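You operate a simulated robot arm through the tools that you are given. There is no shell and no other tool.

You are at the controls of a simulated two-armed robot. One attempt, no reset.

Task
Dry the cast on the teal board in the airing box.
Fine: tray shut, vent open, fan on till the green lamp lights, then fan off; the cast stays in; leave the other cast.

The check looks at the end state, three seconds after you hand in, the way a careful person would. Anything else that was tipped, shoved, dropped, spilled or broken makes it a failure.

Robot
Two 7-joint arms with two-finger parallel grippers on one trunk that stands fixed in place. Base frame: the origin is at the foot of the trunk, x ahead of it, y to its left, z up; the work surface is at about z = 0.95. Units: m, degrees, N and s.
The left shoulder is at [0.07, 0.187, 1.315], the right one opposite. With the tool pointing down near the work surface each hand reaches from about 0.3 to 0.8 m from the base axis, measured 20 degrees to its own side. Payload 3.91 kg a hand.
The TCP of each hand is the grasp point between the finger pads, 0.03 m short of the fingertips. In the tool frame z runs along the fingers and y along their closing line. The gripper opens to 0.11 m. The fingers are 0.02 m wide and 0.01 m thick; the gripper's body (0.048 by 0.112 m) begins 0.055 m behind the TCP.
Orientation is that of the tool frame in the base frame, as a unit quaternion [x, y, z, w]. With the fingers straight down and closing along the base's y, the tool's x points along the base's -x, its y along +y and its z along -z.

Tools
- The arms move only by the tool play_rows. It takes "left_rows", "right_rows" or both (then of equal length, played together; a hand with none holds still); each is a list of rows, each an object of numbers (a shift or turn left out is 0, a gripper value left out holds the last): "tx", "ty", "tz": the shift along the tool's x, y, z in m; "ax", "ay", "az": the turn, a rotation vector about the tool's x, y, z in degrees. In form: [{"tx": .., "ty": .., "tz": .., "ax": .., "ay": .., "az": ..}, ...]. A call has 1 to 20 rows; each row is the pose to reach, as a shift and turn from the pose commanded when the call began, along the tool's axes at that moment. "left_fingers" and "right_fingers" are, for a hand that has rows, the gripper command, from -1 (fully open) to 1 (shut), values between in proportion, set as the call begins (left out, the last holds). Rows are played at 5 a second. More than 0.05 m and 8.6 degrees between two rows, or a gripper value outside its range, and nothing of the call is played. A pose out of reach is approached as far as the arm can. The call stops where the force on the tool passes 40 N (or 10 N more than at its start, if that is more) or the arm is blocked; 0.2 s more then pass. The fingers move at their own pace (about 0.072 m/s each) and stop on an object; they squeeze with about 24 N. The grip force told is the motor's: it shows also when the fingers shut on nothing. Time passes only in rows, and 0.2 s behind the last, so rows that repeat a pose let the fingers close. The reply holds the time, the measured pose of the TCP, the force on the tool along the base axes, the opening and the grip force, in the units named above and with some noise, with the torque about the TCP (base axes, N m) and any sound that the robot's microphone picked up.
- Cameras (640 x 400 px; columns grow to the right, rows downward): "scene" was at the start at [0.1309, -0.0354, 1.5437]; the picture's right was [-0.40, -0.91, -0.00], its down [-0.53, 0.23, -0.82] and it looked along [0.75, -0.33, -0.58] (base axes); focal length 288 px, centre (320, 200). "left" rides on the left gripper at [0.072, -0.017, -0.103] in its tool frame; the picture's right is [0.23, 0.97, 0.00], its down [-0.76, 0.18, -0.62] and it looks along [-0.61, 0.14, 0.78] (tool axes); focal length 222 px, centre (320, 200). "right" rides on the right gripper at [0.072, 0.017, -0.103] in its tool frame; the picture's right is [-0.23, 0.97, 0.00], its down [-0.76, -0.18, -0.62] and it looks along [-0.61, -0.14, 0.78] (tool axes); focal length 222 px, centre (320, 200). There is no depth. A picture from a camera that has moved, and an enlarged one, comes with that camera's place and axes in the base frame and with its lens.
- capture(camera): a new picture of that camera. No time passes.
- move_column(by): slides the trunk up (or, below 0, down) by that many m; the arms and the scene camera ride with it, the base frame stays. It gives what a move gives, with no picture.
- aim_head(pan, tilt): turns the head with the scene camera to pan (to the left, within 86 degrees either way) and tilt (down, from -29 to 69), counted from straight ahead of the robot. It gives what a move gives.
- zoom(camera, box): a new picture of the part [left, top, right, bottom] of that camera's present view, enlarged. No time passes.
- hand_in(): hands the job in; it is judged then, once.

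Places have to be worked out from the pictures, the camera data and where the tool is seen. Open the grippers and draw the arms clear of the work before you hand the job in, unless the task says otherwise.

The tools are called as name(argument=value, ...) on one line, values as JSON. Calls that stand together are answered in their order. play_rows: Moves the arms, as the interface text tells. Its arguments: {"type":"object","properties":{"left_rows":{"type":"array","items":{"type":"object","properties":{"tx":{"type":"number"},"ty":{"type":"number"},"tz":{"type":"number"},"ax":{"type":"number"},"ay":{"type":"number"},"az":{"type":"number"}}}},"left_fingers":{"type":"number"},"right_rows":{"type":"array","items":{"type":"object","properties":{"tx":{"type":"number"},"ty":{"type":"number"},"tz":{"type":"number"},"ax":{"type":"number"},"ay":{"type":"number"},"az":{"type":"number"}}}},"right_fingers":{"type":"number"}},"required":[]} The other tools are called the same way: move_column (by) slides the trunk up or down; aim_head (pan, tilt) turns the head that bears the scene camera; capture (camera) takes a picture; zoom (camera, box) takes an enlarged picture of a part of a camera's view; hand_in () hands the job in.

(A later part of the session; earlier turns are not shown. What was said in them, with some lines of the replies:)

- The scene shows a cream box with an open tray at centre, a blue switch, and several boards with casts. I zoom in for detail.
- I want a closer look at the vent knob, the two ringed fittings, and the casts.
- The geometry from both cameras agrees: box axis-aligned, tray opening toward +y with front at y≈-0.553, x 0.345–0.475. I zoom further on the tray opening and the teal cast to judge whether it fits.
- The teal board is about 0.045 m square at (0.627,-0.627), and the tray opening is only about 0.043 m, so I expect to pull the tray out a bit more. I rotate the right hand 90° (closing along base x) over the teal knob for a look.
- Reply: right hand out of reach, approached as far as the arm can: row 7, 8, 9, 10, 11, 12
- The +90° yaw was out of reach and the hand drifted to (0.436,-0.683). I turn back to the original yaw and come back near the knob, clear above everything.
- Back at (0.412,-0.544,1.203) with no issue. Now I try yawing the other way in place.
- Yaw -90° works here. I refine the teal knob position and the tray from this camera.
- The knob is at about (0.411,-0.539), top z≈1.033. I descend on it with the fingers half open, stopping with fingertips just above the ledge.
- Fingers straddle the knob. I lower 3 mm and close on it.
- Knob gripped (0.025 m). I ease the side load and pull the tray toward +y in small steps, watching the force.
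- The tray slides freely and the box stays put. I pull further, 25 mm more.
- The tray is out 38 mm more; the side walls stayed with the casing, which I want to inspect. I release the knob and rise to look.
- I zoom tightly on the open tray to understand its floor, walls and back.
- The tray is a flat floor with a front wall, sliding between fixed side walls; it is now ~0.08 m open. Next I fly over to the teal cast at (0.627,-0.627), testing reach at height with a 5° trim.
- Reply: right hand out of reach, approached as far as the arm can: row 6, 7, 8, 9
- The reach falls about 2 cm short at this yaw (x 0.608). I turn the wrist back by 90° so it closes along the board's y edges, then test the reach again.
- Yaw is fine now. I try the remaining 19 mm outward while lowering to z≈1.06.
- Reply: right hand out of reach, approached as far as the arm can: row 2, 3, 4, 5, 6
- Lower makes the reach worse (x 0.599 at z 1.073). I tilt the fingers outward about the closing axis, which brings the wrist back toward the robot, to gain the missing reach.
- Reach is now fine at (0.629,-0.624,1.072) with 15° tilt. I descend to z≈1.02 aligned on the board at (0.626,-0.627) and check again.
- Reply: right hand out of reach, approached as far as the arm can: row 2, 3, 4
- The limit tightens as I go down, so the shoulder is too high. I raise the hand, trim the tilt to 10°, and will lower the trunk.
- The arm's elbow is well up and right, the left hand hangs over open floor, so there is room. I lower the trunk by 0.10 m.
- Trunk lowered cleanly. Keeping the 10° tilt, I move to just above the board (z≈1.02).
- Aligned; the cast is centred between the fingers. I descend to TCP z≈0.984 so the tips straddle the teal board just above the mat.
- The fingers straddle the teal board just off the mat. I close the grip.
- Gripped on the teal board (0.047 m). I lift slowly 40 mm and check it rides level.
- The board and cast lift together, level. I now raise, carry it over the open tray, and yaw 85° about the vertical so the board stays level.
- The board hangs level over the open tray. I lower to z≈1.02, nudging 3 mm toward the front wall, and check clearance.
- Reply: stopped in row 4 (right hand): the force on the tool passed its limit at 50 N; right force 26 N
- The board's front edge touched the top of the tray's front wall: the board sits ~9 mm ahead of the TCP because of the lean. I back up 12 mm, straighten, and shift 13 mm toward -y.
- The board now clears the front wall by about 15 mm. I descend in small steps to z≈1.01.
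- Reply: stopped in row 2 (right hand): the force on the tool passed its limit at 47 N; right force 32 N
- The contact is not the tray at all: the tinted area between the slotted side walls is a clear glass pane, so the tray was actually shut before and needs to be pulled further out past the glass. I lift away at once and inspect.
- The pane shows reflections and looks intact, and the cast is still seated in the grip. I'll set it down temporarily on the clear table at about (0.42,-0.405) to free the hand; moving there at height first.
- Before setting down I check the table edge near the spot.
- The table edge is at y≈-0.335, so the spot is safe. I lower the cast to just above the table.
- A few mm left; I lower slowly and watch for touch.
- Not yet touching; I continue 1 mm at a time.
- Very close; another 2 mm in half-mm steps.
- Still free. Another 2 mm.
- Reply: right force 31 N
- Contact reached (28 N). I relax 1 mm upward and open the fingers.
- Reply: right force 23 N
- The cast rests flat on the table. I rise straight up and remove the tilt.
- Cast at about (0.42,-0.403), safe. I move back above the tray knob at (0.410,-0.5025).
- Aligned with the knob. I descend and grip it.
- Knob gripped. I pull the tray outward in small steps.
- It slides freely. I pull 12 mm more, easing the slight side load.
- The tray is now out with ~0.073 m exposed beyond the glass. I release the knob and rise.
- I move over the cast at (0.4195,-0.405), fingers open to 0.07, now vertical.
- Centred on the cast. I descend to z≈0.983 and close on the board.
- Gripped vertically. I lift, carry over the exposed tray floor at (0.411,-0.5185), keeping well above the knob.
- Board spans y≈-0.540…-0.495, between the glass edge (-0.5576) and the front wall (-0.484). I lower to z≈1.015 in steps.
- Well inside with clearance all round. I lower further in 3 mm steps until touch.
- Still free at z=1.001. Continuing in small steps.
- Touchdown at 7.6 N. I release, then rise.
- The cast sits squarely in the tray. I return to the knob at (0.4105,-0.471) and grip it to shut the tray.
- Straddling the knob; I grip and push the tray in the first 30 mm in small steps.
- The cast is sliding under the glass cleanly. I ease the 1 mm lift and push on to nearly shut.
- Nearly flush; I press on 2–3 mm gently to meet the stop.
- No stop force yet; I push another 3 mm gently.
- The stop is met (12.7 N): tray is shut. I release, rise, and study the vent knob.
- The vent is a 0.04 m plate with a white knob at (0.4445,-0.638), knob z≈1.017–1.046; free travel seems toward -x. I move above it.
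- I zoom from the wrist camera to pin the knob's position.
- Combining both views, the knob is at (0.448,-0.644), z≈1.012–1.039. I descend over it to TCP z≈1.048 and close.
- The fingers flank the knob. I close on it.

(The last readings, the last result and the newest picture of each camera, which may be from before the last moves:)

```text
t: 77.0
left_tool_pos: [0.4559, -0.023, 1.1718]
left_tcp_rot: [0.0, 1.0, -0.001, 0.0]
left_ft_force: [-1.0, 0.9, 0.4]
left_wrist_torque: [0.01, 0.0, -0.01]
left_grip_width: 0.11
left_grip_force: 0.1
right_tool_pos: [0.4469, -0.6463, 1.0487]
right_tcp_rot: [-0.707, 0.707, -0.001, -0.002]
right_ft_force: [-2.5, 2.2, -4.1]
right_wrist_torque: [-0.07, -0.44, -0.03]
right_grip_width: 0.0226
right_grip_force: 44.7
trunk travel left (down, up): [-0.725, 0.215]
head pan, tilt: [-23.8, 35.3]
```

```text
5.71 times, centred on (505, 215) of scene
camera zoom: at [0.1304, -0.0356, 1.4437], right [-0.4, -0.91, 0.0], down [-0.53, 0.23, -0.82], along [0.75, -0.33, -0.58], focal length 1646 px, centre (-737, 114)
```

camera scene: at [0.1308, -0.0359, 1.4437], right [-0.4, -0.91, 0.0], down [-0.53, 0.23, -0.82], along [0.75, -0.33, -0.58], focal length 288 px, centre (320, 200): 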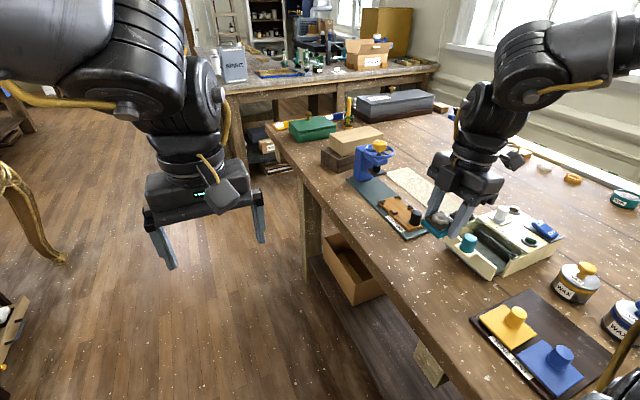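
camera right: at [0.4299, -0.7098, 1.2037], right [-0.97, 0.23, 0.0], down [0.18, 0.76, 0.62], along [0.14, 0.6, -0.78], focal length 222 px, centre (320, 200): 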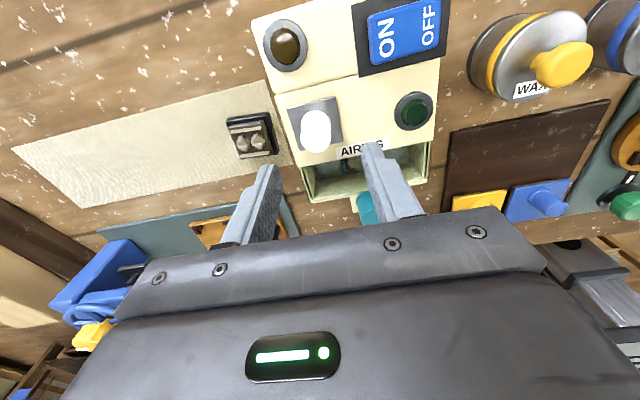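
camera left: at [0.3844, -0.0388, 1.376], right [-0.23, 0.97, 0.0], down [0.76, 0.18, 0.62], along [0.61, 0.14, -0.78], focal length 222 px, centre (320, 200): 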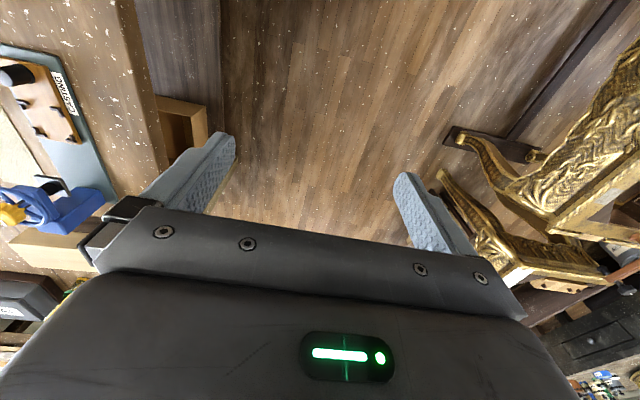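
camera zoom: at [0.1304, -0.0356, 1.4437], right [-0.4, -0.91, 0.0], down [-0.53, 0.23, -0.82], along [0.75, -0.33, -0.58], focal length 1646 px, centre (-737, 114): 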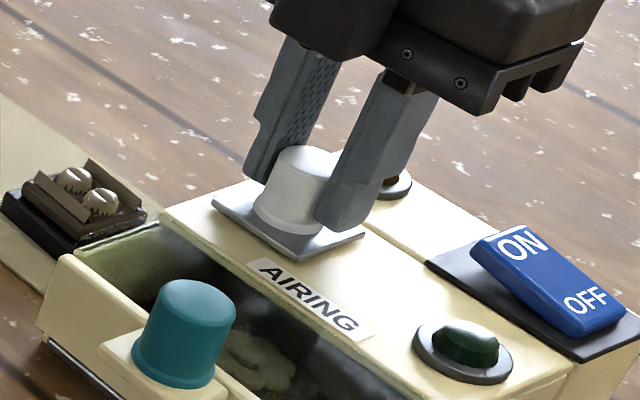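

Gripped. I try sliding the plate gently toward -x in 3 mm steps.

play_rows(right_rows=[{"ty": 0.002}, {"ty": 0.005}, {"ty": 0.008}])

zoom(camera="scene", box=[460, 180, 550, 250])

```text
t: 77.8
left_tool_pos: [0.4573, -0.023, 1.1714]
left_tcp_rot: [0.0, 1.0, 0.001, 0.0]
left_ft_force: [-0.4, -0.6, 0.2]
left_wrist_torque: [-0.03, 0.0, 0.02]
left_grip_width: 0.1101
left_grip_force: 0.1
right_tool_pos: [0.44, -0.6454, 1.0481]
right_tcp_rot: [-0.707, 0.707, -0.001, -0.002]
right_ft_force: [1.1, -1.3, 2.4]
right_wrist_torque: [0.22, 0.45, 0.0]
right_grip_width: 0.0226
right_grip_force: 45.1
trunk travel left (down, up): [-0.725, 0.215]
head pan, tilt: [-23.8, 35.3]
```

```text
5.71 times, centred on (505, 215) of scene
camera zoom: at [0.1308, -0.0358, 1.4438], right [-0.4, -0.91, 0.0], down [-0.53, 0.23, -0.82], along [0.75, -0.33, -0.58], focal length 1646 px, centre (-737, 114)
```

zoom: 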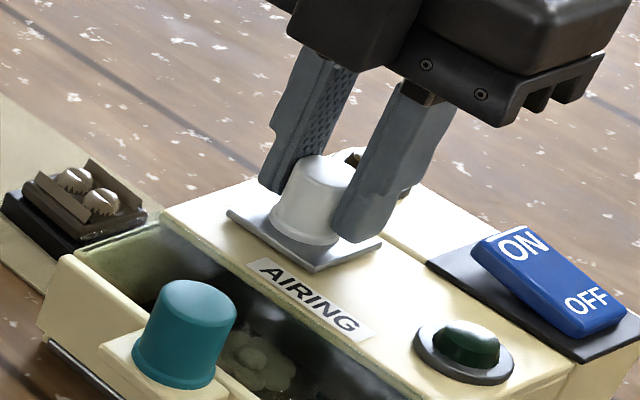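

The plate slides freely toward -x. I continue in 4 mm steps to find the end stop.

play_rows(right_rows=[{"ty": 0.004}, {"ty": 0.008}, {"ty": 0.012}, {"ty": 0.015}])

zoom(camera="scene", box=[460, 180, 550, 250])

zoom(camera="right", box=[200, 60, 440, 220])

```text
t: 78.8
left_tool_pos: [0.4569, -0.0233, 1.1731]
left_tcp_rot: [0.0, 1.0, 0.0, 0.001]
left_ft_force: [0.2, -0.1, -0.6]
left_wrist_torque: [0.06, -0.02, 0.02]
left_grip_width: 0.1099
left_grip_force: 0.0
right_tool_pos: [0.4239, -0.6455, 1.0473]
right_tcp_rot: [-0.707, 0.707, -0.001, -0.001]
right_ft_force: [-0.6, -3.7, 4.6]
right_wrist_torque: [-0.78, -0.48, -0.09]
right_grip_width: 0.0226
right_grip_force: 45.1
trunk travel left (down, up): [-0.725, 0.215]
head pan, tilt: [-23.8, 35.3]
```

```text
5.71 times, centred on (505, 215) of scene
camera zoom: at [0.1302, -0.0355, 1.4438], right [-0.4, -0.91, 0.0], down [-0.53, 0.23, -0.82], along [0.75, -0.33, -0.58], focal length 1646 px, centre (-737, 114)
```

zoom: 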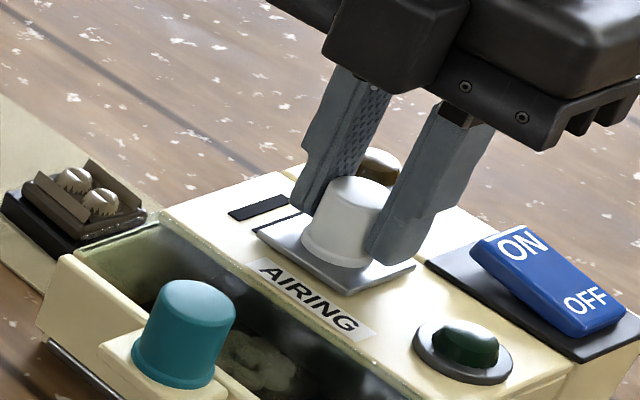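

```text
2.50 times, centred on (320, 140) of right
camera zoom: at [0.4098, -0.7177, 1.1517], right [-0.97, 0.23, 0.0], down [0.18, 0.76, 0.62], along [0.14, 0.6, -0.78], focal length 555 px, centre (320, 350)
```

zoom: 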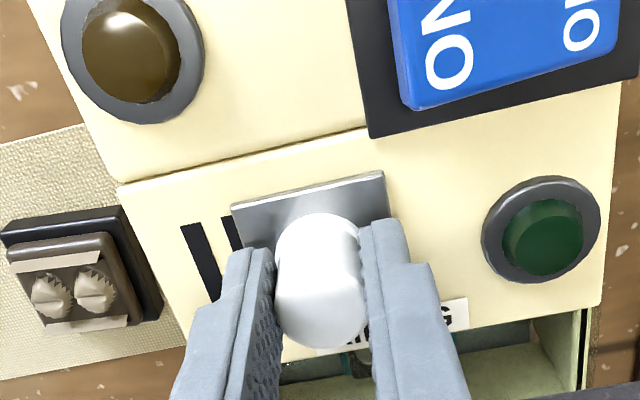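

Vent slots are being uncovered. I continue to the end of travel.

play_rows(right_rows=[{"ty": 0.004}, {"ty": 0.007}, {"ty": 0.01}, {"ty": 0.012}])

zoom(camera="scene", box=[460, 180, 550, 250])

zoom(camera="right", box=[200, 60, 440, 220])

```text
t: 79.8
left_tool_pos: [0.4562, -0.0233, 1.1721]
left_tcp_rot: [-0.001, 1.0, 0.001, 0.0]
left_ft_force: [0.1, 0.2, 0.7]
left_wrist_torque: [0.05, -0.01, -0.04]
left_grip_width: 0.1098
left_grip_force: 0.1
right_tool_pos: [0.4126, -0.6462, 1.0482]
right_tcp_rot: [-0.707, 0.707, -0.001, 0.0]
right_ft_force: [0.6, -2.3, -0.1]
right_wrist_torque: [0.01, -0.56, 0.01]
right_grip_width: 0.0225
right_grip_force: 44.8
trunk travel left (down, up): [-0.725, 0.215]
head pan, tilt: [-23.8, 35.3]
```

```text
5.71 times, centred on (505, 215) of scene
camera zoom: at [0.1309, -0.036, 1.4437], right [-0.4, -0.91, 0.0], down [-0.53, 0.23, -0.82], along [0.75, -0.33, -0.58], focal length 1646 px, centre (-737, 114)
```

zoom: 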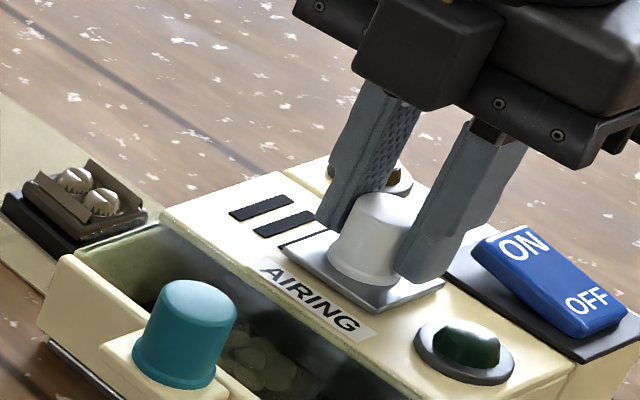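

```text
2.50 times, centred on (320, 140) of right
camera zoom: at [0.3981, -0.7179, 1.1516], right [-0.97, 0.23, 0.0], down [0.18, 0.76, 0.62], along [0.14, 0.6, -0.78], focal length 555 px, centre (320, 350)
```

zoom: 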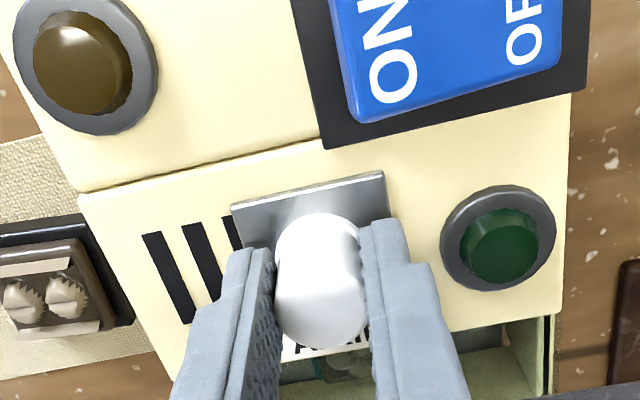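

Three slots appear; I push a bit more toward the stop, watching force.

play_rows(right_rows=[{"ty": 0.002}, {"ty": 0.004}, {"ty": 0.006}])

zoom(camera="right", box=[200, 60, 440, 220])

zoom(camera="scene", box=[460, 180, 550, 250])

```text
t: 80.5
left_tool_pos: [0.4561, -0.0234, 1.1732]
left_tcp_rot: [0.001, 1.0, 0.001, 0.0]
left_ft_force: [-0.6, -0.1, 0.3]
left_wrist_torque: [0.04, -0.02, -0.03]
left_grip_width: 0.11
left_grip_force: 0.1
right_tool_pos: [0.4069, -0.6457, 1.0496]
right_tcp_rot: [-0.707, 0.707, -0.001, -0.002]
right_ft_force: [-1.5, -5.2, 4.8]
right_wrist_torque: [0.38, -0.45, 0.04]
right_grip_width: 0.0228
right_grip_force: 44.9
trunk travel left (down, up): [-0.725, 0.215]
head pan, tilt: [-23.8, 35.3]
```

```text
2.50 times, centred on (320, 140) of right
camera zoom: at [0.3921, -0.7178, 1.1517], right [-0.97, 0.23, 0.0], down [0.18, 0.76, 0.62], along [0.14, 0.6, -0.78], focal length 555 px, centre (320, 350)
```

zoom: 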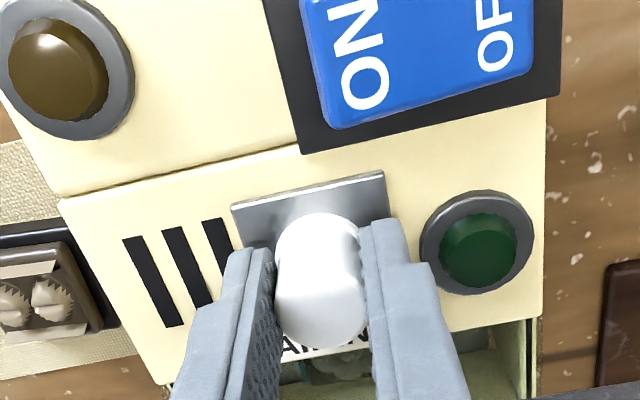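

```text
5.71 times, centred on (505, 215) of scene
camera zoom: at [0.1307, -0.0361, 1.4438], right [-0.4, -0.91, 0.0], down [-0.53, 0.23, -0.82], along [0.75, -0.33, -0.58], focal length 1646 px, centre (-737, 114)
```

zoom: 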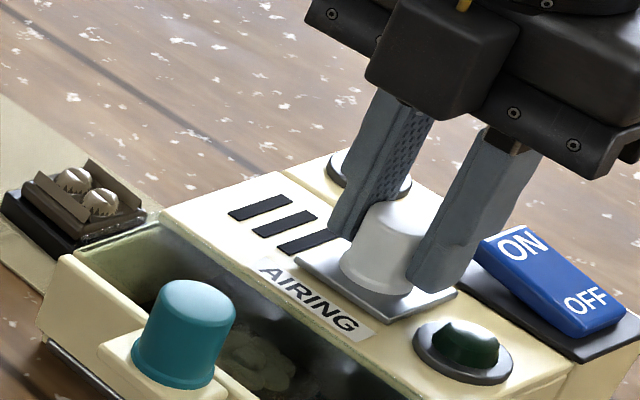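

All three slots are fully open after 40 mm. One more 2 mm nudge to see whether this is the stop.

play_rows(right_rows=[{"ty": 0.001}, {"ty": 0.002}, {"ty": 0.002}])

zoom(camera="right", box=[200, 60, 440, 220])

```text
t: 81.3
left_tool_pos: [0.4568, -0.0234, 1.1721]
left_tcp_rot: [0.0, 1.0, 0.001, 0.0]
left_ft_force: [-0.5, 0.3, 0.0]
left_wrist_torque: [-0.01, 0.04, 0.0]
left_grip_width: 0.1101
left_grip_force: 0.1
right_tool_pos: [0.4071, -0.6454, 1.0483]
right_tcp_rot: [0.707, -0.707, 0.001, 0.001]
right_ft_force: [6.0, -7.2, 5.1]
right_wrist_torque: [-0.45, 0.29, 0.04]
right_grip_width: 0.0224
right_grip_force: 44.8
trunk travel left (down, up): [-0.725, 0.215]
head pan, tilt: [-23.8, 35.3]
```

```text
2.50 times, centred on (320, 140) of right
camera zoom: at [0.3918, -0.7177, 1.1517], right [-0.97, 0.23, 0.0], down [0.18, 0.76, 0.62], along [0.14, 0.6, -0.78], focal length 555 px, centre (320, 350)
```

zoom: 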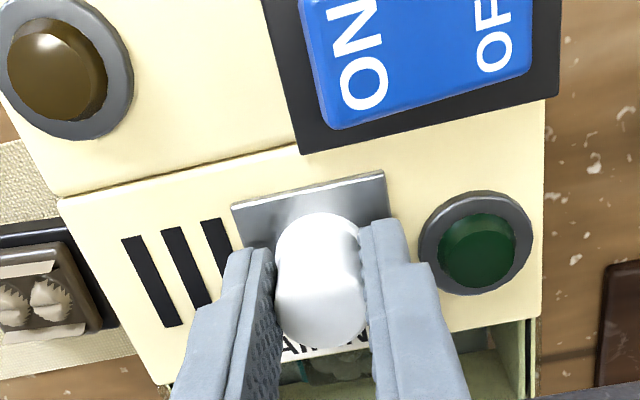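

The stop is met; the vent is fully open. I release, rise, and then move closed fingertips above the ON end of the rocker at about (0.394,-0.689,1.028).

play_rows(right_rows=[{"ty": -0.0015}, {"ty": -0.0015}])

play_rows(right_rows=[{}, {}, {}, {"tz": -0.03}, {"tz": -0.07}, {"tz": -0.09}], right_fingers=0.0)

play_rows(right_rows=[{"tx": 0.02, "ty": 0.006}, {"tx": 0.0435, "ty": 0.0145}, {"tx": 0.0435, "ty": 0.0145}, {"tx": 0.0435, "ty": 0.0145}], right_fingers=1.0)

capture(camera="right")

zoom(camera="scene", box=[450, 170, 590, 270])

```text
t: 82.0
left_tool_pos: [0.4574, -0.023, 1.171]
left_tcp_rot: [0.0, 1.0, 0.0, 0.001]
left_ft_force: [-0.4, -0.2, 0.0]
left_wrist_torque: [-0.01, 0.0, 0.04]
left_grip_width: 0.1101
left_grip_force: 0.1
right_tool_pos: [0.4078, -0.6446, 1.0495]
right_tcp_rot: [-0.706, 0.708, 0.0, 0.0]
right_ft_force: [3.1, -5.0, 2.5]
right_wrist_torque: [-0.45, -0.59, -0.01]
right_grip_width: 0.0227
right_grip_force: 44.7
trunk travel left (down, up): [-0.725, 0.215]
head pan, tilt: [-23.8, 35.3]
```

```text
t: 83.3
left_tool_pos: [0.4569, -0.0214, 1.1717]
left_tcp_rot: [0.001, 1.0, 0.0, 0.0]
left_ft_force: [0.9, 0.2, -0.6]
left_wrist_torque: [-0.01, 0.0, 0.0]
left_grip_width: 0.11
left_grip_force: 0.1
right_tool_pos: [0.407, -0.6462, 1.1387]
right_tcp_rot: [-0.706, 0.708, 0.0, -0.002]
right_ft_force: [-0.1, 1.4, -0.2]
right_wrist_torque: [0.0, 0.0, 0.02]
right_grip_width: 0.0554
right_grip_force: 0.0
trunk travel left (down, up): [-0.725, 0.215]
head pan, tilt: [-23.8, 35.3]
```

```text
t: 84.3
left_tool_pos: [0.4567, -0.0232, 1.1711]
left_tcp_rot: [0.0, 1.0, 0.001, 0.0]
left_ft_force: [-0.3, -0.2, -0.5]
left_wrist_torque: [0.01, -0.02, -0.02]
left_grip_width: 0.1103
left_grip_force: 0.0
right_tool_pos: [0.3912, -0.6885, 1.1373]
right_tcp_rot: [-0.707, 0.707, -0.001, -0.002]
right_ft_force: [0.4, 0.3, -0.5]
right_wrist_torque: [0.02, 0.02, 0.01]
right_grip_width: 0.0001
right_grip_force: 24.3
trunk travel left (down, up): [-0.725, 0.215]
head pan, tilt: [-23.8, 35.3]
```

```text
taken
camera right: at [0.3765, -0.7615, 1.2405], right [-0.97, 0.23, 0.0], down [0.18, 0.76, 0.62], along [0.14, 0.6, -0.78], focal length 222 px, centre (320, 200)
```

right: 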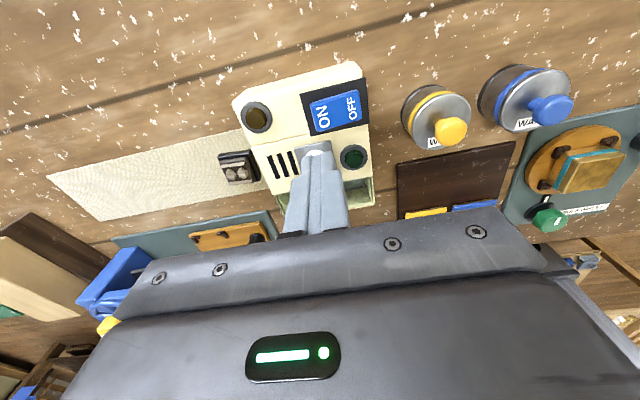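

```text
4.00 times, centred on (520, 220) of scene
camera zoom: at [0.1308, -0.0354, 1.4437], right [-0.4, -0.91, 0.0], down [-0.53, 0.23, -0.82], along [0.75, -0.33, -0.58], focal length 1152 px, centre (-480, 120)
```

zoom: 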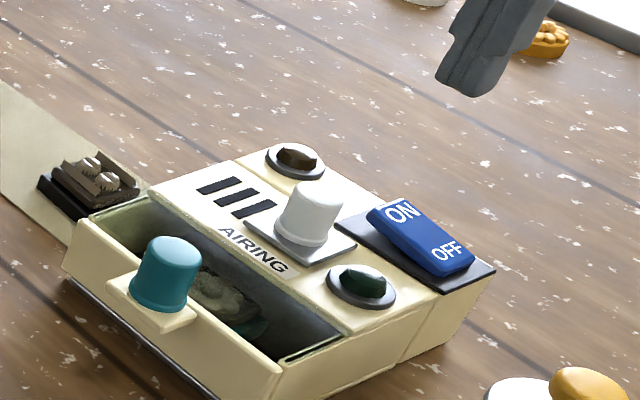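

The ON end spans to x≈0.401, y≈-0.691. I lower the closed fingertips to just above it (tip z≈1.036).

play_rows(right_rows=[{"tx": 0.002, "ty": -0.0025, "tz": 0.03}, {"tx": 0.002, "ty": -0.0025, "tz": 0.055}, {"tx": 0.002, "ty": -0.0025, "tz": 0.071}, {"tx": 0.002, "ty": -0.0025, "tz": 0.071}])

zoom(camera="scene", box=[490, 190, 580, 260])

zoom(camera="right", box=[200, 60, 440, 220])

```text
t: 85.3
left_tool_pos: [0.4576, -0.0229, 1.1711]
left_tcp_rot: [0.0, 1.0, 0.0, 0.0]
left_ft_force: [-0.2, 0.1, 0.0]
left_wrist_torque: [-0.03, 0.03, 0.04]
left_grip_width: 0.1099
left_grip_force: 0.0
right_tool_pos: [0.3945, -0.6888, 1.068]
right_tcp_rot: [-0.707, 0.707, -0.002, -0.002]
right_ft_force: [0.0, 0.1, 0.1]
right_wrist_torque: [-0.04, -0.01, 0.02]
right_grip_width: 0.0
right_grip_force: 23.8
trunk travel left (down, up): [-0.725, 0.215]
head pan, tilt: [-23.8, 35.3]
```

```text
5.71 times, centred on (535, 225) of scene
camera zoom: at [0.1311, -0.0356, 1.4437], right [-0.4, -0.91, 0.0], down [-0.53, 0.23, -0.82], along [0.75, -0.33, -0.58], focal length 1646 px, centre (-909, 57)
```

zoom: 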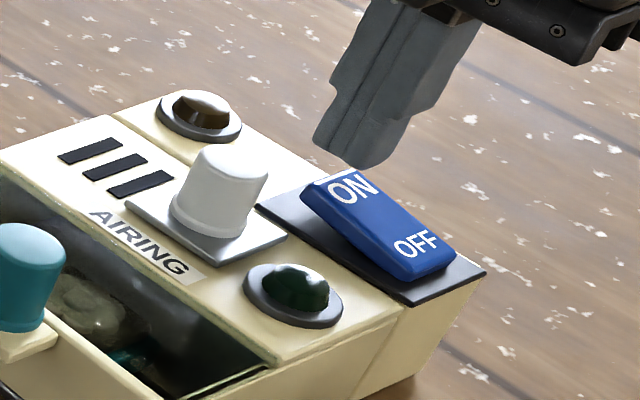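

```text
2.50 times, centred on (320, 140) of right
camera zoom: at [0.3787, -0.7615, 1.1715], right [-0.97, 0.23, 0.0], down [0.18, 0.76, 0.62], along [0.14, 0.6, -0.78], focal length 555 px, centre (320, 350)
```

zoom: 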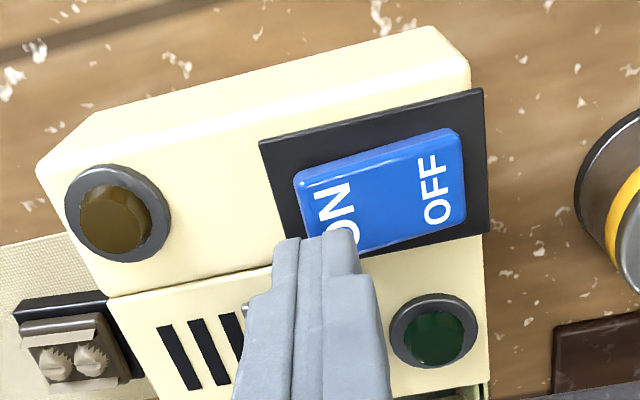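

I adjust 4 mm toward -y and 3 mm toward -x for the rocker's centreline, then press down in small steps.

play_rows(right_rows=[{"tx": 0.004, "ty": 0.003}, {"tx": 0.004, "ty": 0.003, "tz": 0.003}, {"tx": 0.004, "ty": 0.003, "tz": 0.006}, {"tx": 0.004, "ty": 0.003, "tz": 0.008}, {"tx": 0.004, "ty": 0.003, "tz": 0.01}])

zoom(camera="scene", box=[490, 190, 580, 260])

```text
t: 86.5
left_tool_pos: [0.4561, -0.0231, 1.1719]
left_tcp_rot: [0.0, 1.0, 0.001, 0.0]
left_ft_force: [0.4, -0.3, 0.1]
left_wrist_torque: [0.02, -0.01, 0.03]
left_grip_width: 0.1098
left_grip_force: 0.1
right_tool_pos: [0.3929, -0.6962, 1.058]
right_tcp_rot: [-0.707, 0.707, -0.001, -0.002]
right_ft_force: [-0.1, -0.5, -0.3]
right_wrist_torque: [-0.05, -0.04, -0.03]
right_grip_width: 0.0001
right_grip_force: 23.4
trunk travel left (down, up): [-0.725, 0.215]
head pan, tilt: [-23.8, 35.3]
```

```text
5.71 times, centred on (535, 225) of scene
camera zoom: at [0.131, -0.0357, 1.4437], right [-0.4, -0.91, 0.0], down [-0.53, 0.23, -0.82], along [0.75, -0.33, -0.58], focal length 1646 px, centre (-909, 57)
```

zoom: 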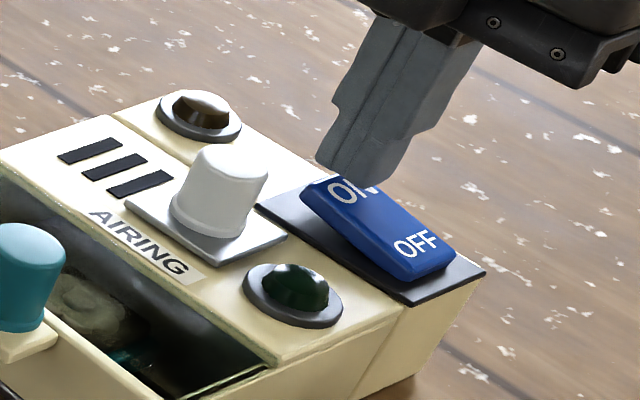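

Not yet touching at tip z≈1.028. I keep pressing in 1–2 mm steps.

play_rows(right_rows=[{"tz": 0.0015}, {"tz": 0.003}, {"tz": 0.0045}, {"tz": 0.006}])

zoom(camera="scene", box=[490, 190, 580, 260])

```text
t: 87.5
left_tool_pos: [0.4573, -0.0231, 1.1722]
left_tcp_rot: [0.0, 1.0, 0.001, 0.0]
left_ft_force: [0.4, -0.3, 0.0]
left_wrist_torque: [0.03, 0.01, -0.03]
left_grip_width: 0.1102
left_grip_force: 0.1
right_tool_pos: [0.3912, -0.6946, 1.0514]
right_tcp_rot: [0.708, -0.707, 0.001, 0.002]
right_ft_force: [-0.2, -0.4, 0.5]
right_wrist_torque: [0.0, 0.01, 0.02]
right_grip_width: 0.0
right_grip_force: 23.9
trunk travel left (down, up): [-0.725, 0.215]
head pan, tilt: [-23.8, 35.3]
```

```text
5.71 times, centred on (535, 225) of scene
camera zoom: at [0.1311, -0.0356, 1.4437], right [-0.4, -0.91, 0.0], down [-0.53, 0.23, -0.82], along [0.75, -0.33, -0.58], focal length 1646 px, centre (-909, 57)
```

zoom: 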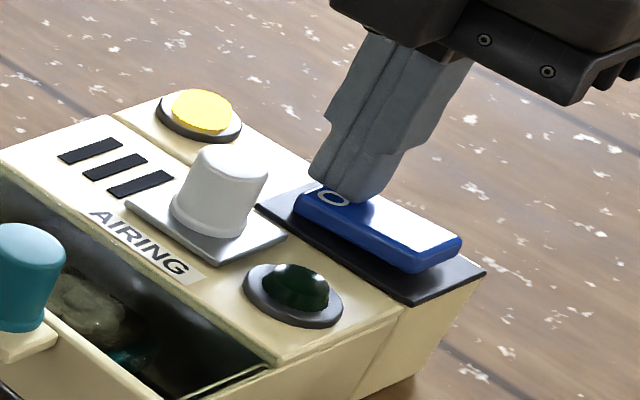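

The amber lamp lit and the rocker flipped: the fan is running. I lift off, and position above the OFF end while waiting for the green lamp.

play_rows(right_rows=[{"tz": -0.01}, {"tz": -0.03}, {"tz": -0.05}, {"tz": -0.05, "ty": 0.02}, {"tz": -0.05, "ty": 0.0385}, {"tz": -0.05, "ty": 0.0385}])

zoom(camera="scene", box=[470, 180, 590, 270])

zoom(camera="right", box=[200, 60, 440, 220])

```text
t: 89.0
left_tool_pos: [0.4578, -0.0224, 1.1707]
left_tcp_rot: [0.0, 1.0, 0.0, -0.001]
left_ft_force: [-0.5, 0.7, -0.2]
left_wrist_torque: [0.0, -0.05, -0.01]
left_grip_width: 0.1099
left_grip_force: 0.0
right_tool_pos: [0.3543, -0.6947, 1.1025]
right_tcp_rot: [-0.707, 0.707, -0.002, -0.002]
right_ft_force: [0.5, 0.8, 0.2]
right_wrist_torque: [0.01, 0.02, -0.04]
right_grip_width: 0.0004
right_grip_force: 24.1
trunk travel left (down, up): [-0.725, 0.215]
head pan, tilt: [-23.8, 35.3]
```

```text
4.44 times, centred on (530, 225) of scene
camera zoom: at [0.132, -0.035, 1.4436], right [-0.4, -0.91, 0.0], down [-0.53, 0.23, -0.82], along [0.75, -0.33, -0.58], focal length 1280 px, centre (-613, 89)
```

zoom: 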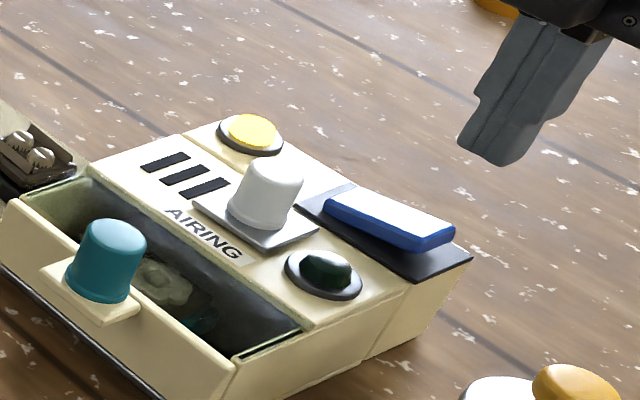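

```text
2.50 times, centred on (320, 140) of right
camera zoom: at [0.3396, -0.7665, 1.2054], right [-0.97, 0.23, 0.0], down [0.18, 0.76, 0.62], along [0.14, 0.6, -0.78], focal length 555 px, centre (320, 350)
```

zoom: 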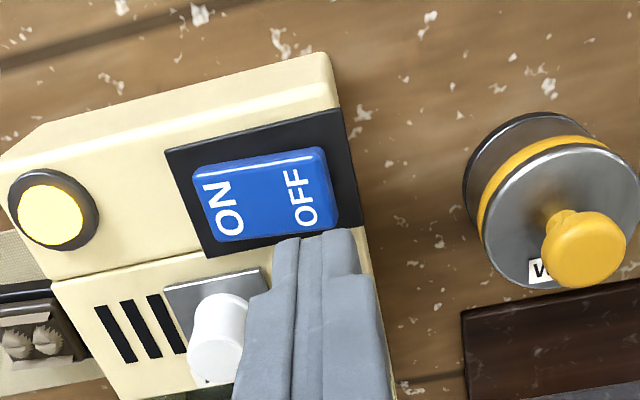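

Fan is on (amber lit), green still dark. I trim over the OFF end (x≈0.358) and wait, watching the green lamp.

play_rows(right_rows=[{"ty": -0.0037}, {"ty": -0.0037}, {"ty": -0.0037}, {"ty": -0.0037}, {"ty": -0.0037}, {"ty": -0.0037}, {"ty": -0.0037}, {"ty": -0.0037}, {"ty": -0.0037}, {"ty": -0.0037}])

zoom(camera="scene", box=[470, 180, 590, 270])

```text
t: 91.2
left_tool_pos: [0.4562, -0.0233, 1.1714]
left_tcp_rot: [0.0, 1.0, 0.0, 0.0]
left_ft_force: [0.4, -0.1, -0.3]
left_wrist_torque: [0.03, -0.04, -0.01]
left_grip_width: 0.1098
left_grip_force: 0.1
right_tool_pos: [0.3578, -0.6946, 1.1019]
right_tcp_rot: [0.707, -0.707, 0.001, 0.001]
right_ft_force: [-0.9, -0.6, 0.6]
right_wrist_torque: [-0.02, 0.02, -0.01]
right_grip_width: 0.0003
right_grip_force: 23.9
trunk travel left (down, up): [-0.725, 0.215]
head pan, tilt: [-23.8, 35.3]
```

```text
4.44 times, centred on (530, 225) of scene
camera zoom: at [0.1309, -0.0356, 1.4437], right [-0.4, -0.91, 0.0], down [-0.53, 0.23, -0.82], along [0.75, -0.33, -0.58], focal length 1280 px, centre (-613, 89)
```

zoom: 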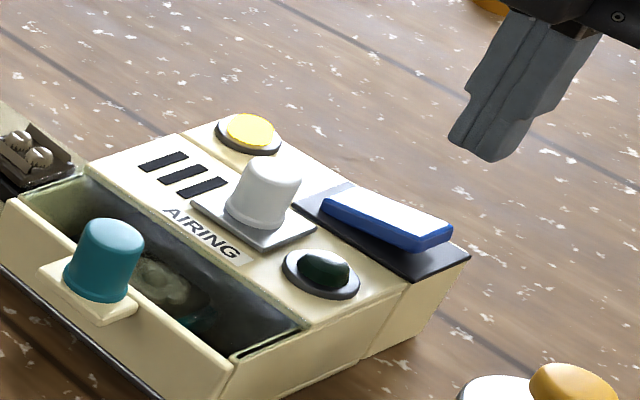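

Green still off. I lower to just above the OFF end (tip z≈1.037) so I can react quickly, and keep polling.

play_rows(right_rows=[{"tz": 0.015}, {"tz": 0.03}, {"tz": 0.034}, {"tz": 0.034}, {"tz": 0.034}])

zoom(camera="scene", box=[470, 180, 590, 270])

```text
t: 92.3
left_tool_pos: [0.4565, -0.0231, 1.1719]
left_tcp_rot: [0.001, 1.0, -0.001, 0.0]
left_ft_force: [-0.1, 0.3, -0.1]
left_wrist_torque: [0.01, 0.01, 0.0]
left_grip_width: 0.1101
left_grip_force: 0.0
right_tool_pos: [0.3562, -0.6946, 1.0678]
right_tcp_rot: [-0.707, 0.707, -0.002, -0.001]
right_ft_force: [-0.3, 0.0, 0.4]
right_wrist_torque: [0.0, -0.02, -0.04]
right_grip_width: 0.0
right_grip_force: 23.9
trunk travel left (down, up): [-0.725, 0.215]
head pan, tilt: [-23.8, 35.3]
```

```text
4.44 times, centred on (530, 225) of scene
camera zoom: at [0.131, -0.0357, 1.4437], right [-0.4, -0.91, 0.0], down [-0.53, 0.23, -0.82], along [0.75, -0.33, -0.58], focal length 1280 px, centre (-613, 89)
```

zoom: 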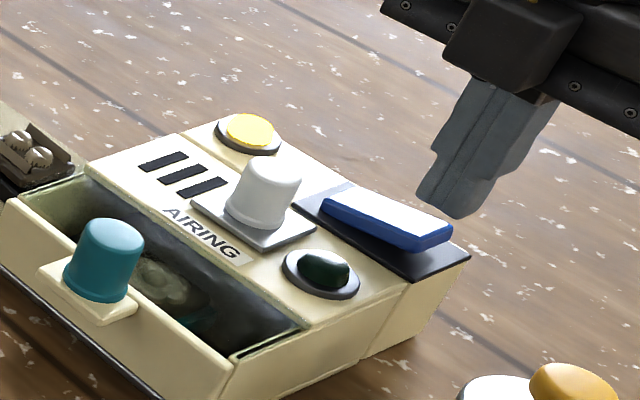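

Positioned; I keep polling the green lamp every ~2 s.

play_rows(right_rows=[{}, {}, {}, {}, {}, {}, {}, {}, {}])

zoom(camera="scene", box=[470, 180, 590, 270])

```text
t: 94.3
left_tool_pos: [0.4572, -0.0231, 1.1709]
left_tcp_rot: [0.0, 1.0, 0.0, 0.0]
left_ft_force: [-0.1, 0.3, -0.3]
left_wrist_torque: [0.01, -0.01, -0.01]
left_grip_width: 0.1099
left_grip_force: 0.1
right_tool_pos: [0.357, -0.6952, 1.0683]
right_tcp_rot: [-0.707, 0.707, -0.002, -0.002]
right_ft_force: [-0.3, -0.1, 0.0]
right_wrist_torque: [0.01, 0.02, 0.01]
right_grip_width: 0.0
right_grip_force: 24.0
trunk travel left (down, up): [-0.725, 0.215]
head pan, tilt: [-23.8, 35.3]
```

```text
4.44 times, centred on (530, 225) of scene
camera zoom: at [0.1309, -0.0356, 1.4437], right [-0.4, -0.91, 0.0], down [-0.53, 0.23, -0.82], along [0.75, -0.33, -0.58], focal length 1280 px, centre (-613, 89)
```

zoom: 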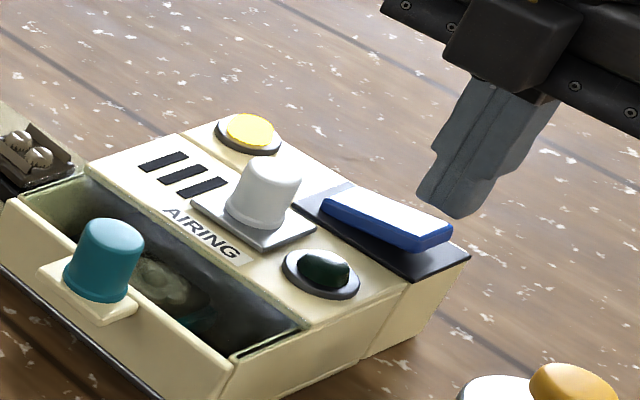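

Still amber only. I keep waiting.

play_rows(right_rows=[{}, {}, {}, {}, {}, {}, {}, {}, {}, {}, {}, {}, {}, {}])

zoom(camera="scene", box=[470, 180, 590, 270])

```text
t: 97.3
left_tool_pos: [0.4568, -0.0238, 1.1719]
left_tcp_rot: [0.0, 1.0, 0.0, -0.001]
left_ft_force: [0.4, 0.3, -0.3]
left_wrist_torque: [0.05, -0.02, -0.04]
left_grip_width: 0.11
left_grip_force: 0.1
right_tool_pos: [0.3568, -0.6947, 1.0692]
right_tcp_rot: [0.707, -0.707, 0.0, 0.001]
right_ft_force: [0.2, 0.9, 0.2]
right_wrist_torque: [0.0, -0.02, 0.0]
right_grip_width: 0.0
right_grip_force: 24.5
trunk travel left (down, up): [-0.725, 0.215]
head pan, tilt: [-23.8, 35.3]
```

```text
4.44 times, centred on (530, 225) of scene
camera zoom: at [0.1309, -0.0356, 1.4437], right [-0.4, -0.91, 0.0], down [-0.53, 0.23, -0.82], along [0.75, -0.33, -0.58], focal length 1280 px, centre (-613, 89)
```

zoom: 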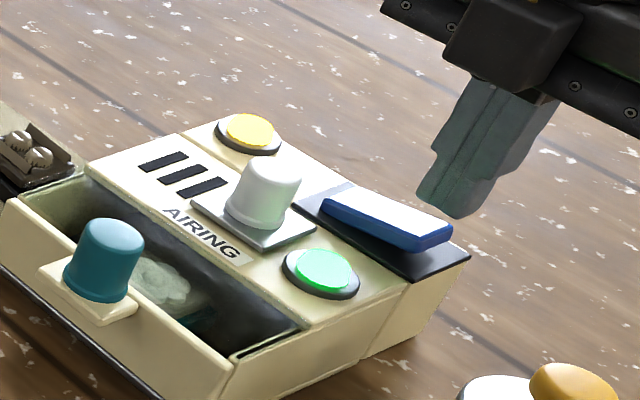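

The green lamp is lit. I press the OFF end down now.

play_rows(right_rows=[{"tz": 0.005}, {"tz": 0.009}, {"tz": 0.012}, {"tz": 0.0145}, {"tz": 0.017}])

zoom(camera="scene", box=[470, 180, 590, 270])

```text
t: 98.5
left_tool_pos: [0.4559, -0.0232, 1.1724]
left_tcp_rot: [0.0, 1.0, 0.0, 0.0]
left_ft_force: [-0.5, 0.3, 0.9]
left_wrist_torque: [-0.01, -0.01, 0.02]
left_grip_width: 0.1101
left_grip_force: 0.1
right_tool_pos: [0.3576, -0.696, 1.0515]
right_tcp_rot: [-0.707, 0.707, -0.001, -0.001]
right_ft_force: [-0.6, -0.8, 0.4]
right_wrist_torque: [-0.01, 0.01, -0.02]
right_grip_width: 0.0
right_grip_force: 24.2
trunk travel left (down, up): [-0.725, 0.215]
head pan, tilt: [-23.8, 35.3]
```

```text
4.44 times, centred on (530, 225) of scene
camera zoom: at [0.131, -0.0357, 1.4437], right [-0.4, -0.91, 0.0], down [-0.53, 0.23, -0.82], along [0.75, -0.33, -0.58], focal length 1280 px, centre (-613, 89)
```

zoom: 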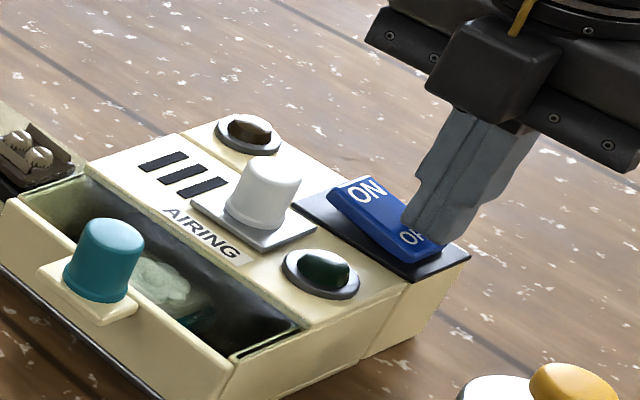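

The fan is off (both lamps out) and the cast looks paler, i.e. dried. I rise, open the gripper, and draw back.

play_rows(right_rows=[{"tz": -0.02}, {"tz": -0.06}, {"tz": -0.1}, {"tz": -0.14}, {"tz": -0.17, "tx": -0.03}, {"tz": -0.18, "tx": -0.07, "ty": 0.01}, {"tz": -0.18, "tx": -0.11, "ty": 0.02}, {"tz": -0.18, "tx": -0.11, "ty": 0.02}])

play_rows(right_rows=[{"tz": -0.01}, {"tz": -0.02}, {"tz": -0.02}, {"tz": -0.02}, {"tz": -0.02}], right_fingers=-1.0)

capture(camera="scene")

capture(camera="right")

zoom(camera="scene", box=[400, 160, 580, 290])

```text
t: 100.3
left_tool_pos: [0.4569, -0.0229, 1.1721]
left_tcp_rot: [0.0, 1.0, 0.0, 0.0]
left_ft_force: [0.0, 1.0, 0.1]
left_wrist_torque: [0.01, 0.01, -0.01]
left_grip_width: 0.1097
left_grip_force: 0.1
right_tool_pos: [0.3382, -0.5854, 1.2312]
right_tcp_rot: [-0.707, 0.707, 0.0, -0.002]
right_ft_force: [1.2, -0.9, -0.5]
right_wrist_torque: [-0.02, 0.03, 0.04]
right_grip_width: 0.0
right_grip_force: 23.6
trunk travel left (down, up): [-0.725, 0.215]
head pan, tilt: [-23.8, 35.3]
```

```text
t: 101.5
left_tool_pos: [0.4562, -0.0237, 1.1724]
left_tcp_rot: [0.0, 1.0, 0.0, 0.001]
left_ft_force: [-0.4, -0.2, 0.1]
left_wrist_torque: [0.0, 0.01, 0.0]
left_grip_width: 0.11
left_grip_force: 0.1
right_tool_pos: [0.3382, -0.5849, 1.25]
right_tcp_rot: [-0.707, 0.707, -0.001, -0.001]
right_ft_force: [-0.2, 0.3, -0.6]
right_wrist_torque: [-0.01, 0.03, 0.02]
right_grip_width: 0.1104
right_grip_force: 0.1
trunk travel left (down, up): [-0.725, 0.215]
head pan, tilt: [-23.8, 35.3]
```

```text
taken
camera scene: at [0.131, -0.0354, 1.4437], right [-0.4, -0.91, 0.0], down [-0.53, 0.23, -0.82], along [0.75, -0.33, -0.58], focal length 288 px, centre (320, 200)
```

scene: 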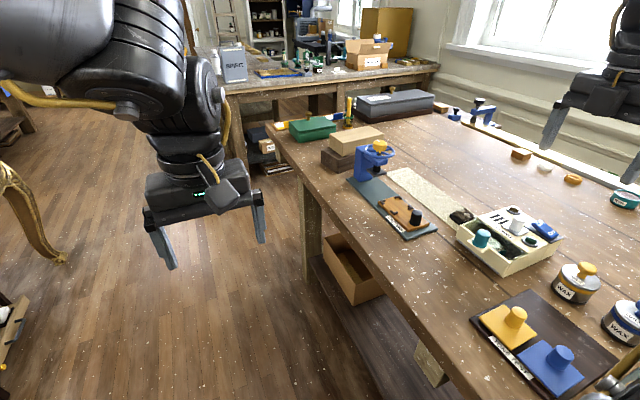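

```text
taken
camera right: at [0.3228, -0.6563, 1.3536], right [-0.97, 0.23, 0.0], down [0.18, 0.76, 0.62], along [0.14, 0.6, -0.78], focal length 222 px, centre (320, 200)
```

right: 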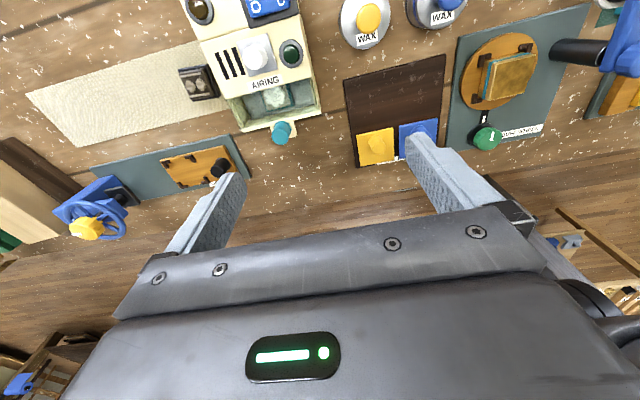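

```text
3.08 times, centred on (490, 225) of scene
camera zoom: at [0.131, -0.0354, 1.4437], right [-0.4, -0.91, 0.0], down [-0.53, 0.23, -0.82], along [0.75, -0.33, -0.58], focal length 886 px, centre (-203, 123)
```

zoom: 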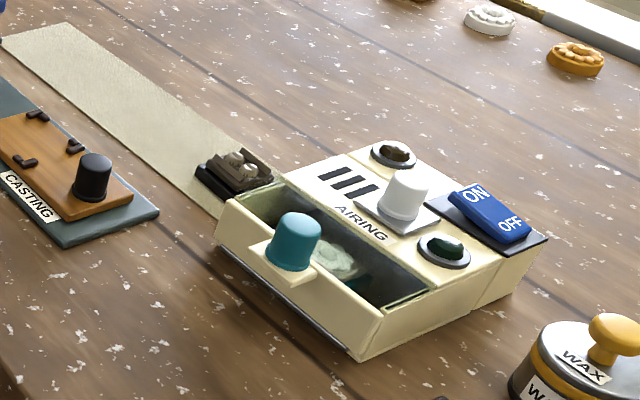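

Everything looks in order; I take one last close look at the tray seam and the cast.

zoom(camera="scene", box=[455, 215, 530, 280])

zoom(camera="right", box=[170, 0, 330, 150])

```text
6.15 times, centred on (492, 248) of scene
camera zoom: at [0.131, -0.0354, 1.4437], right [-0.4, -0.91, 0.0], down [-0.53, 0.23, -0.82], along [0.75, -0.33, -0.58], focal length 1772 px, centre (-742, -92)
```

zoom: 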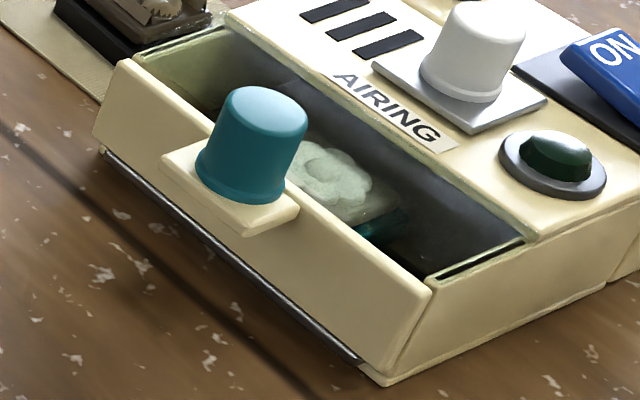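

```text
2.67 times, centred on (250, 75) of right
camera zoom: at [0.3228, -0.6563, 1.3536], right [-0.97, 0.23, 0.0], down [0.18, 0.76, 0.62], along [0.14, 0.6, -0.78], focal length 592 px, centre (507, 533)
```

zoom: 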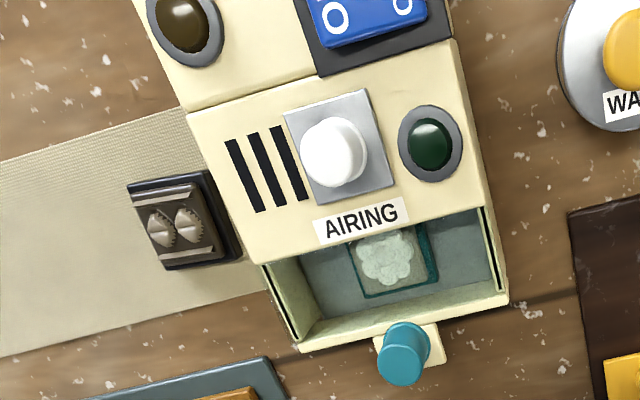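

The tray is flush and shut with the dried, pale cast inside. The vent is open, the fan is off, the other cast is untouched, and the arms are clear with grippers open. Handing in.

hand_in()

```text
The job is handed in.
```

The cast on the teal board has been dried and is in the airing box, and the job is handed in. I have no result from the check.

At hand-in:

- **Tray:** pushed in until it met its stop, with the cast inside on its teal board.
- **Vent:** slid to the end of its travel, with all three slots open.
- **Fan:** switched on, left running until I saw the green lamp lit, then switched off. The lamp had come on at some point in the last three seconds before that, because I was checking in intervals.
- **Other cast:** untouched on its mat.
- **Arms:** right hand drawn back above the bench with its gripper open. The left arm was not used, and its gripper is open.

Four things happened along the way that you might not expect:

- **Contact with the glass:** I did not notice at first that the front opening is covered by a clear pane. I pressed the held board onto it twice, with forces of 50 N and 47 N. In the later pictures the pane and the cast look undamaged.
- **Tray position:** the tray turned out to be shut at the start. I pulled it out about 70 mm to load it.
- **Temporary set-down:** I rested the cast on the bare table for a short while so I could pull the tray out further.
- **Trunk height:** I lowered the trunk by 0.10 m to reach the cast and left it there.
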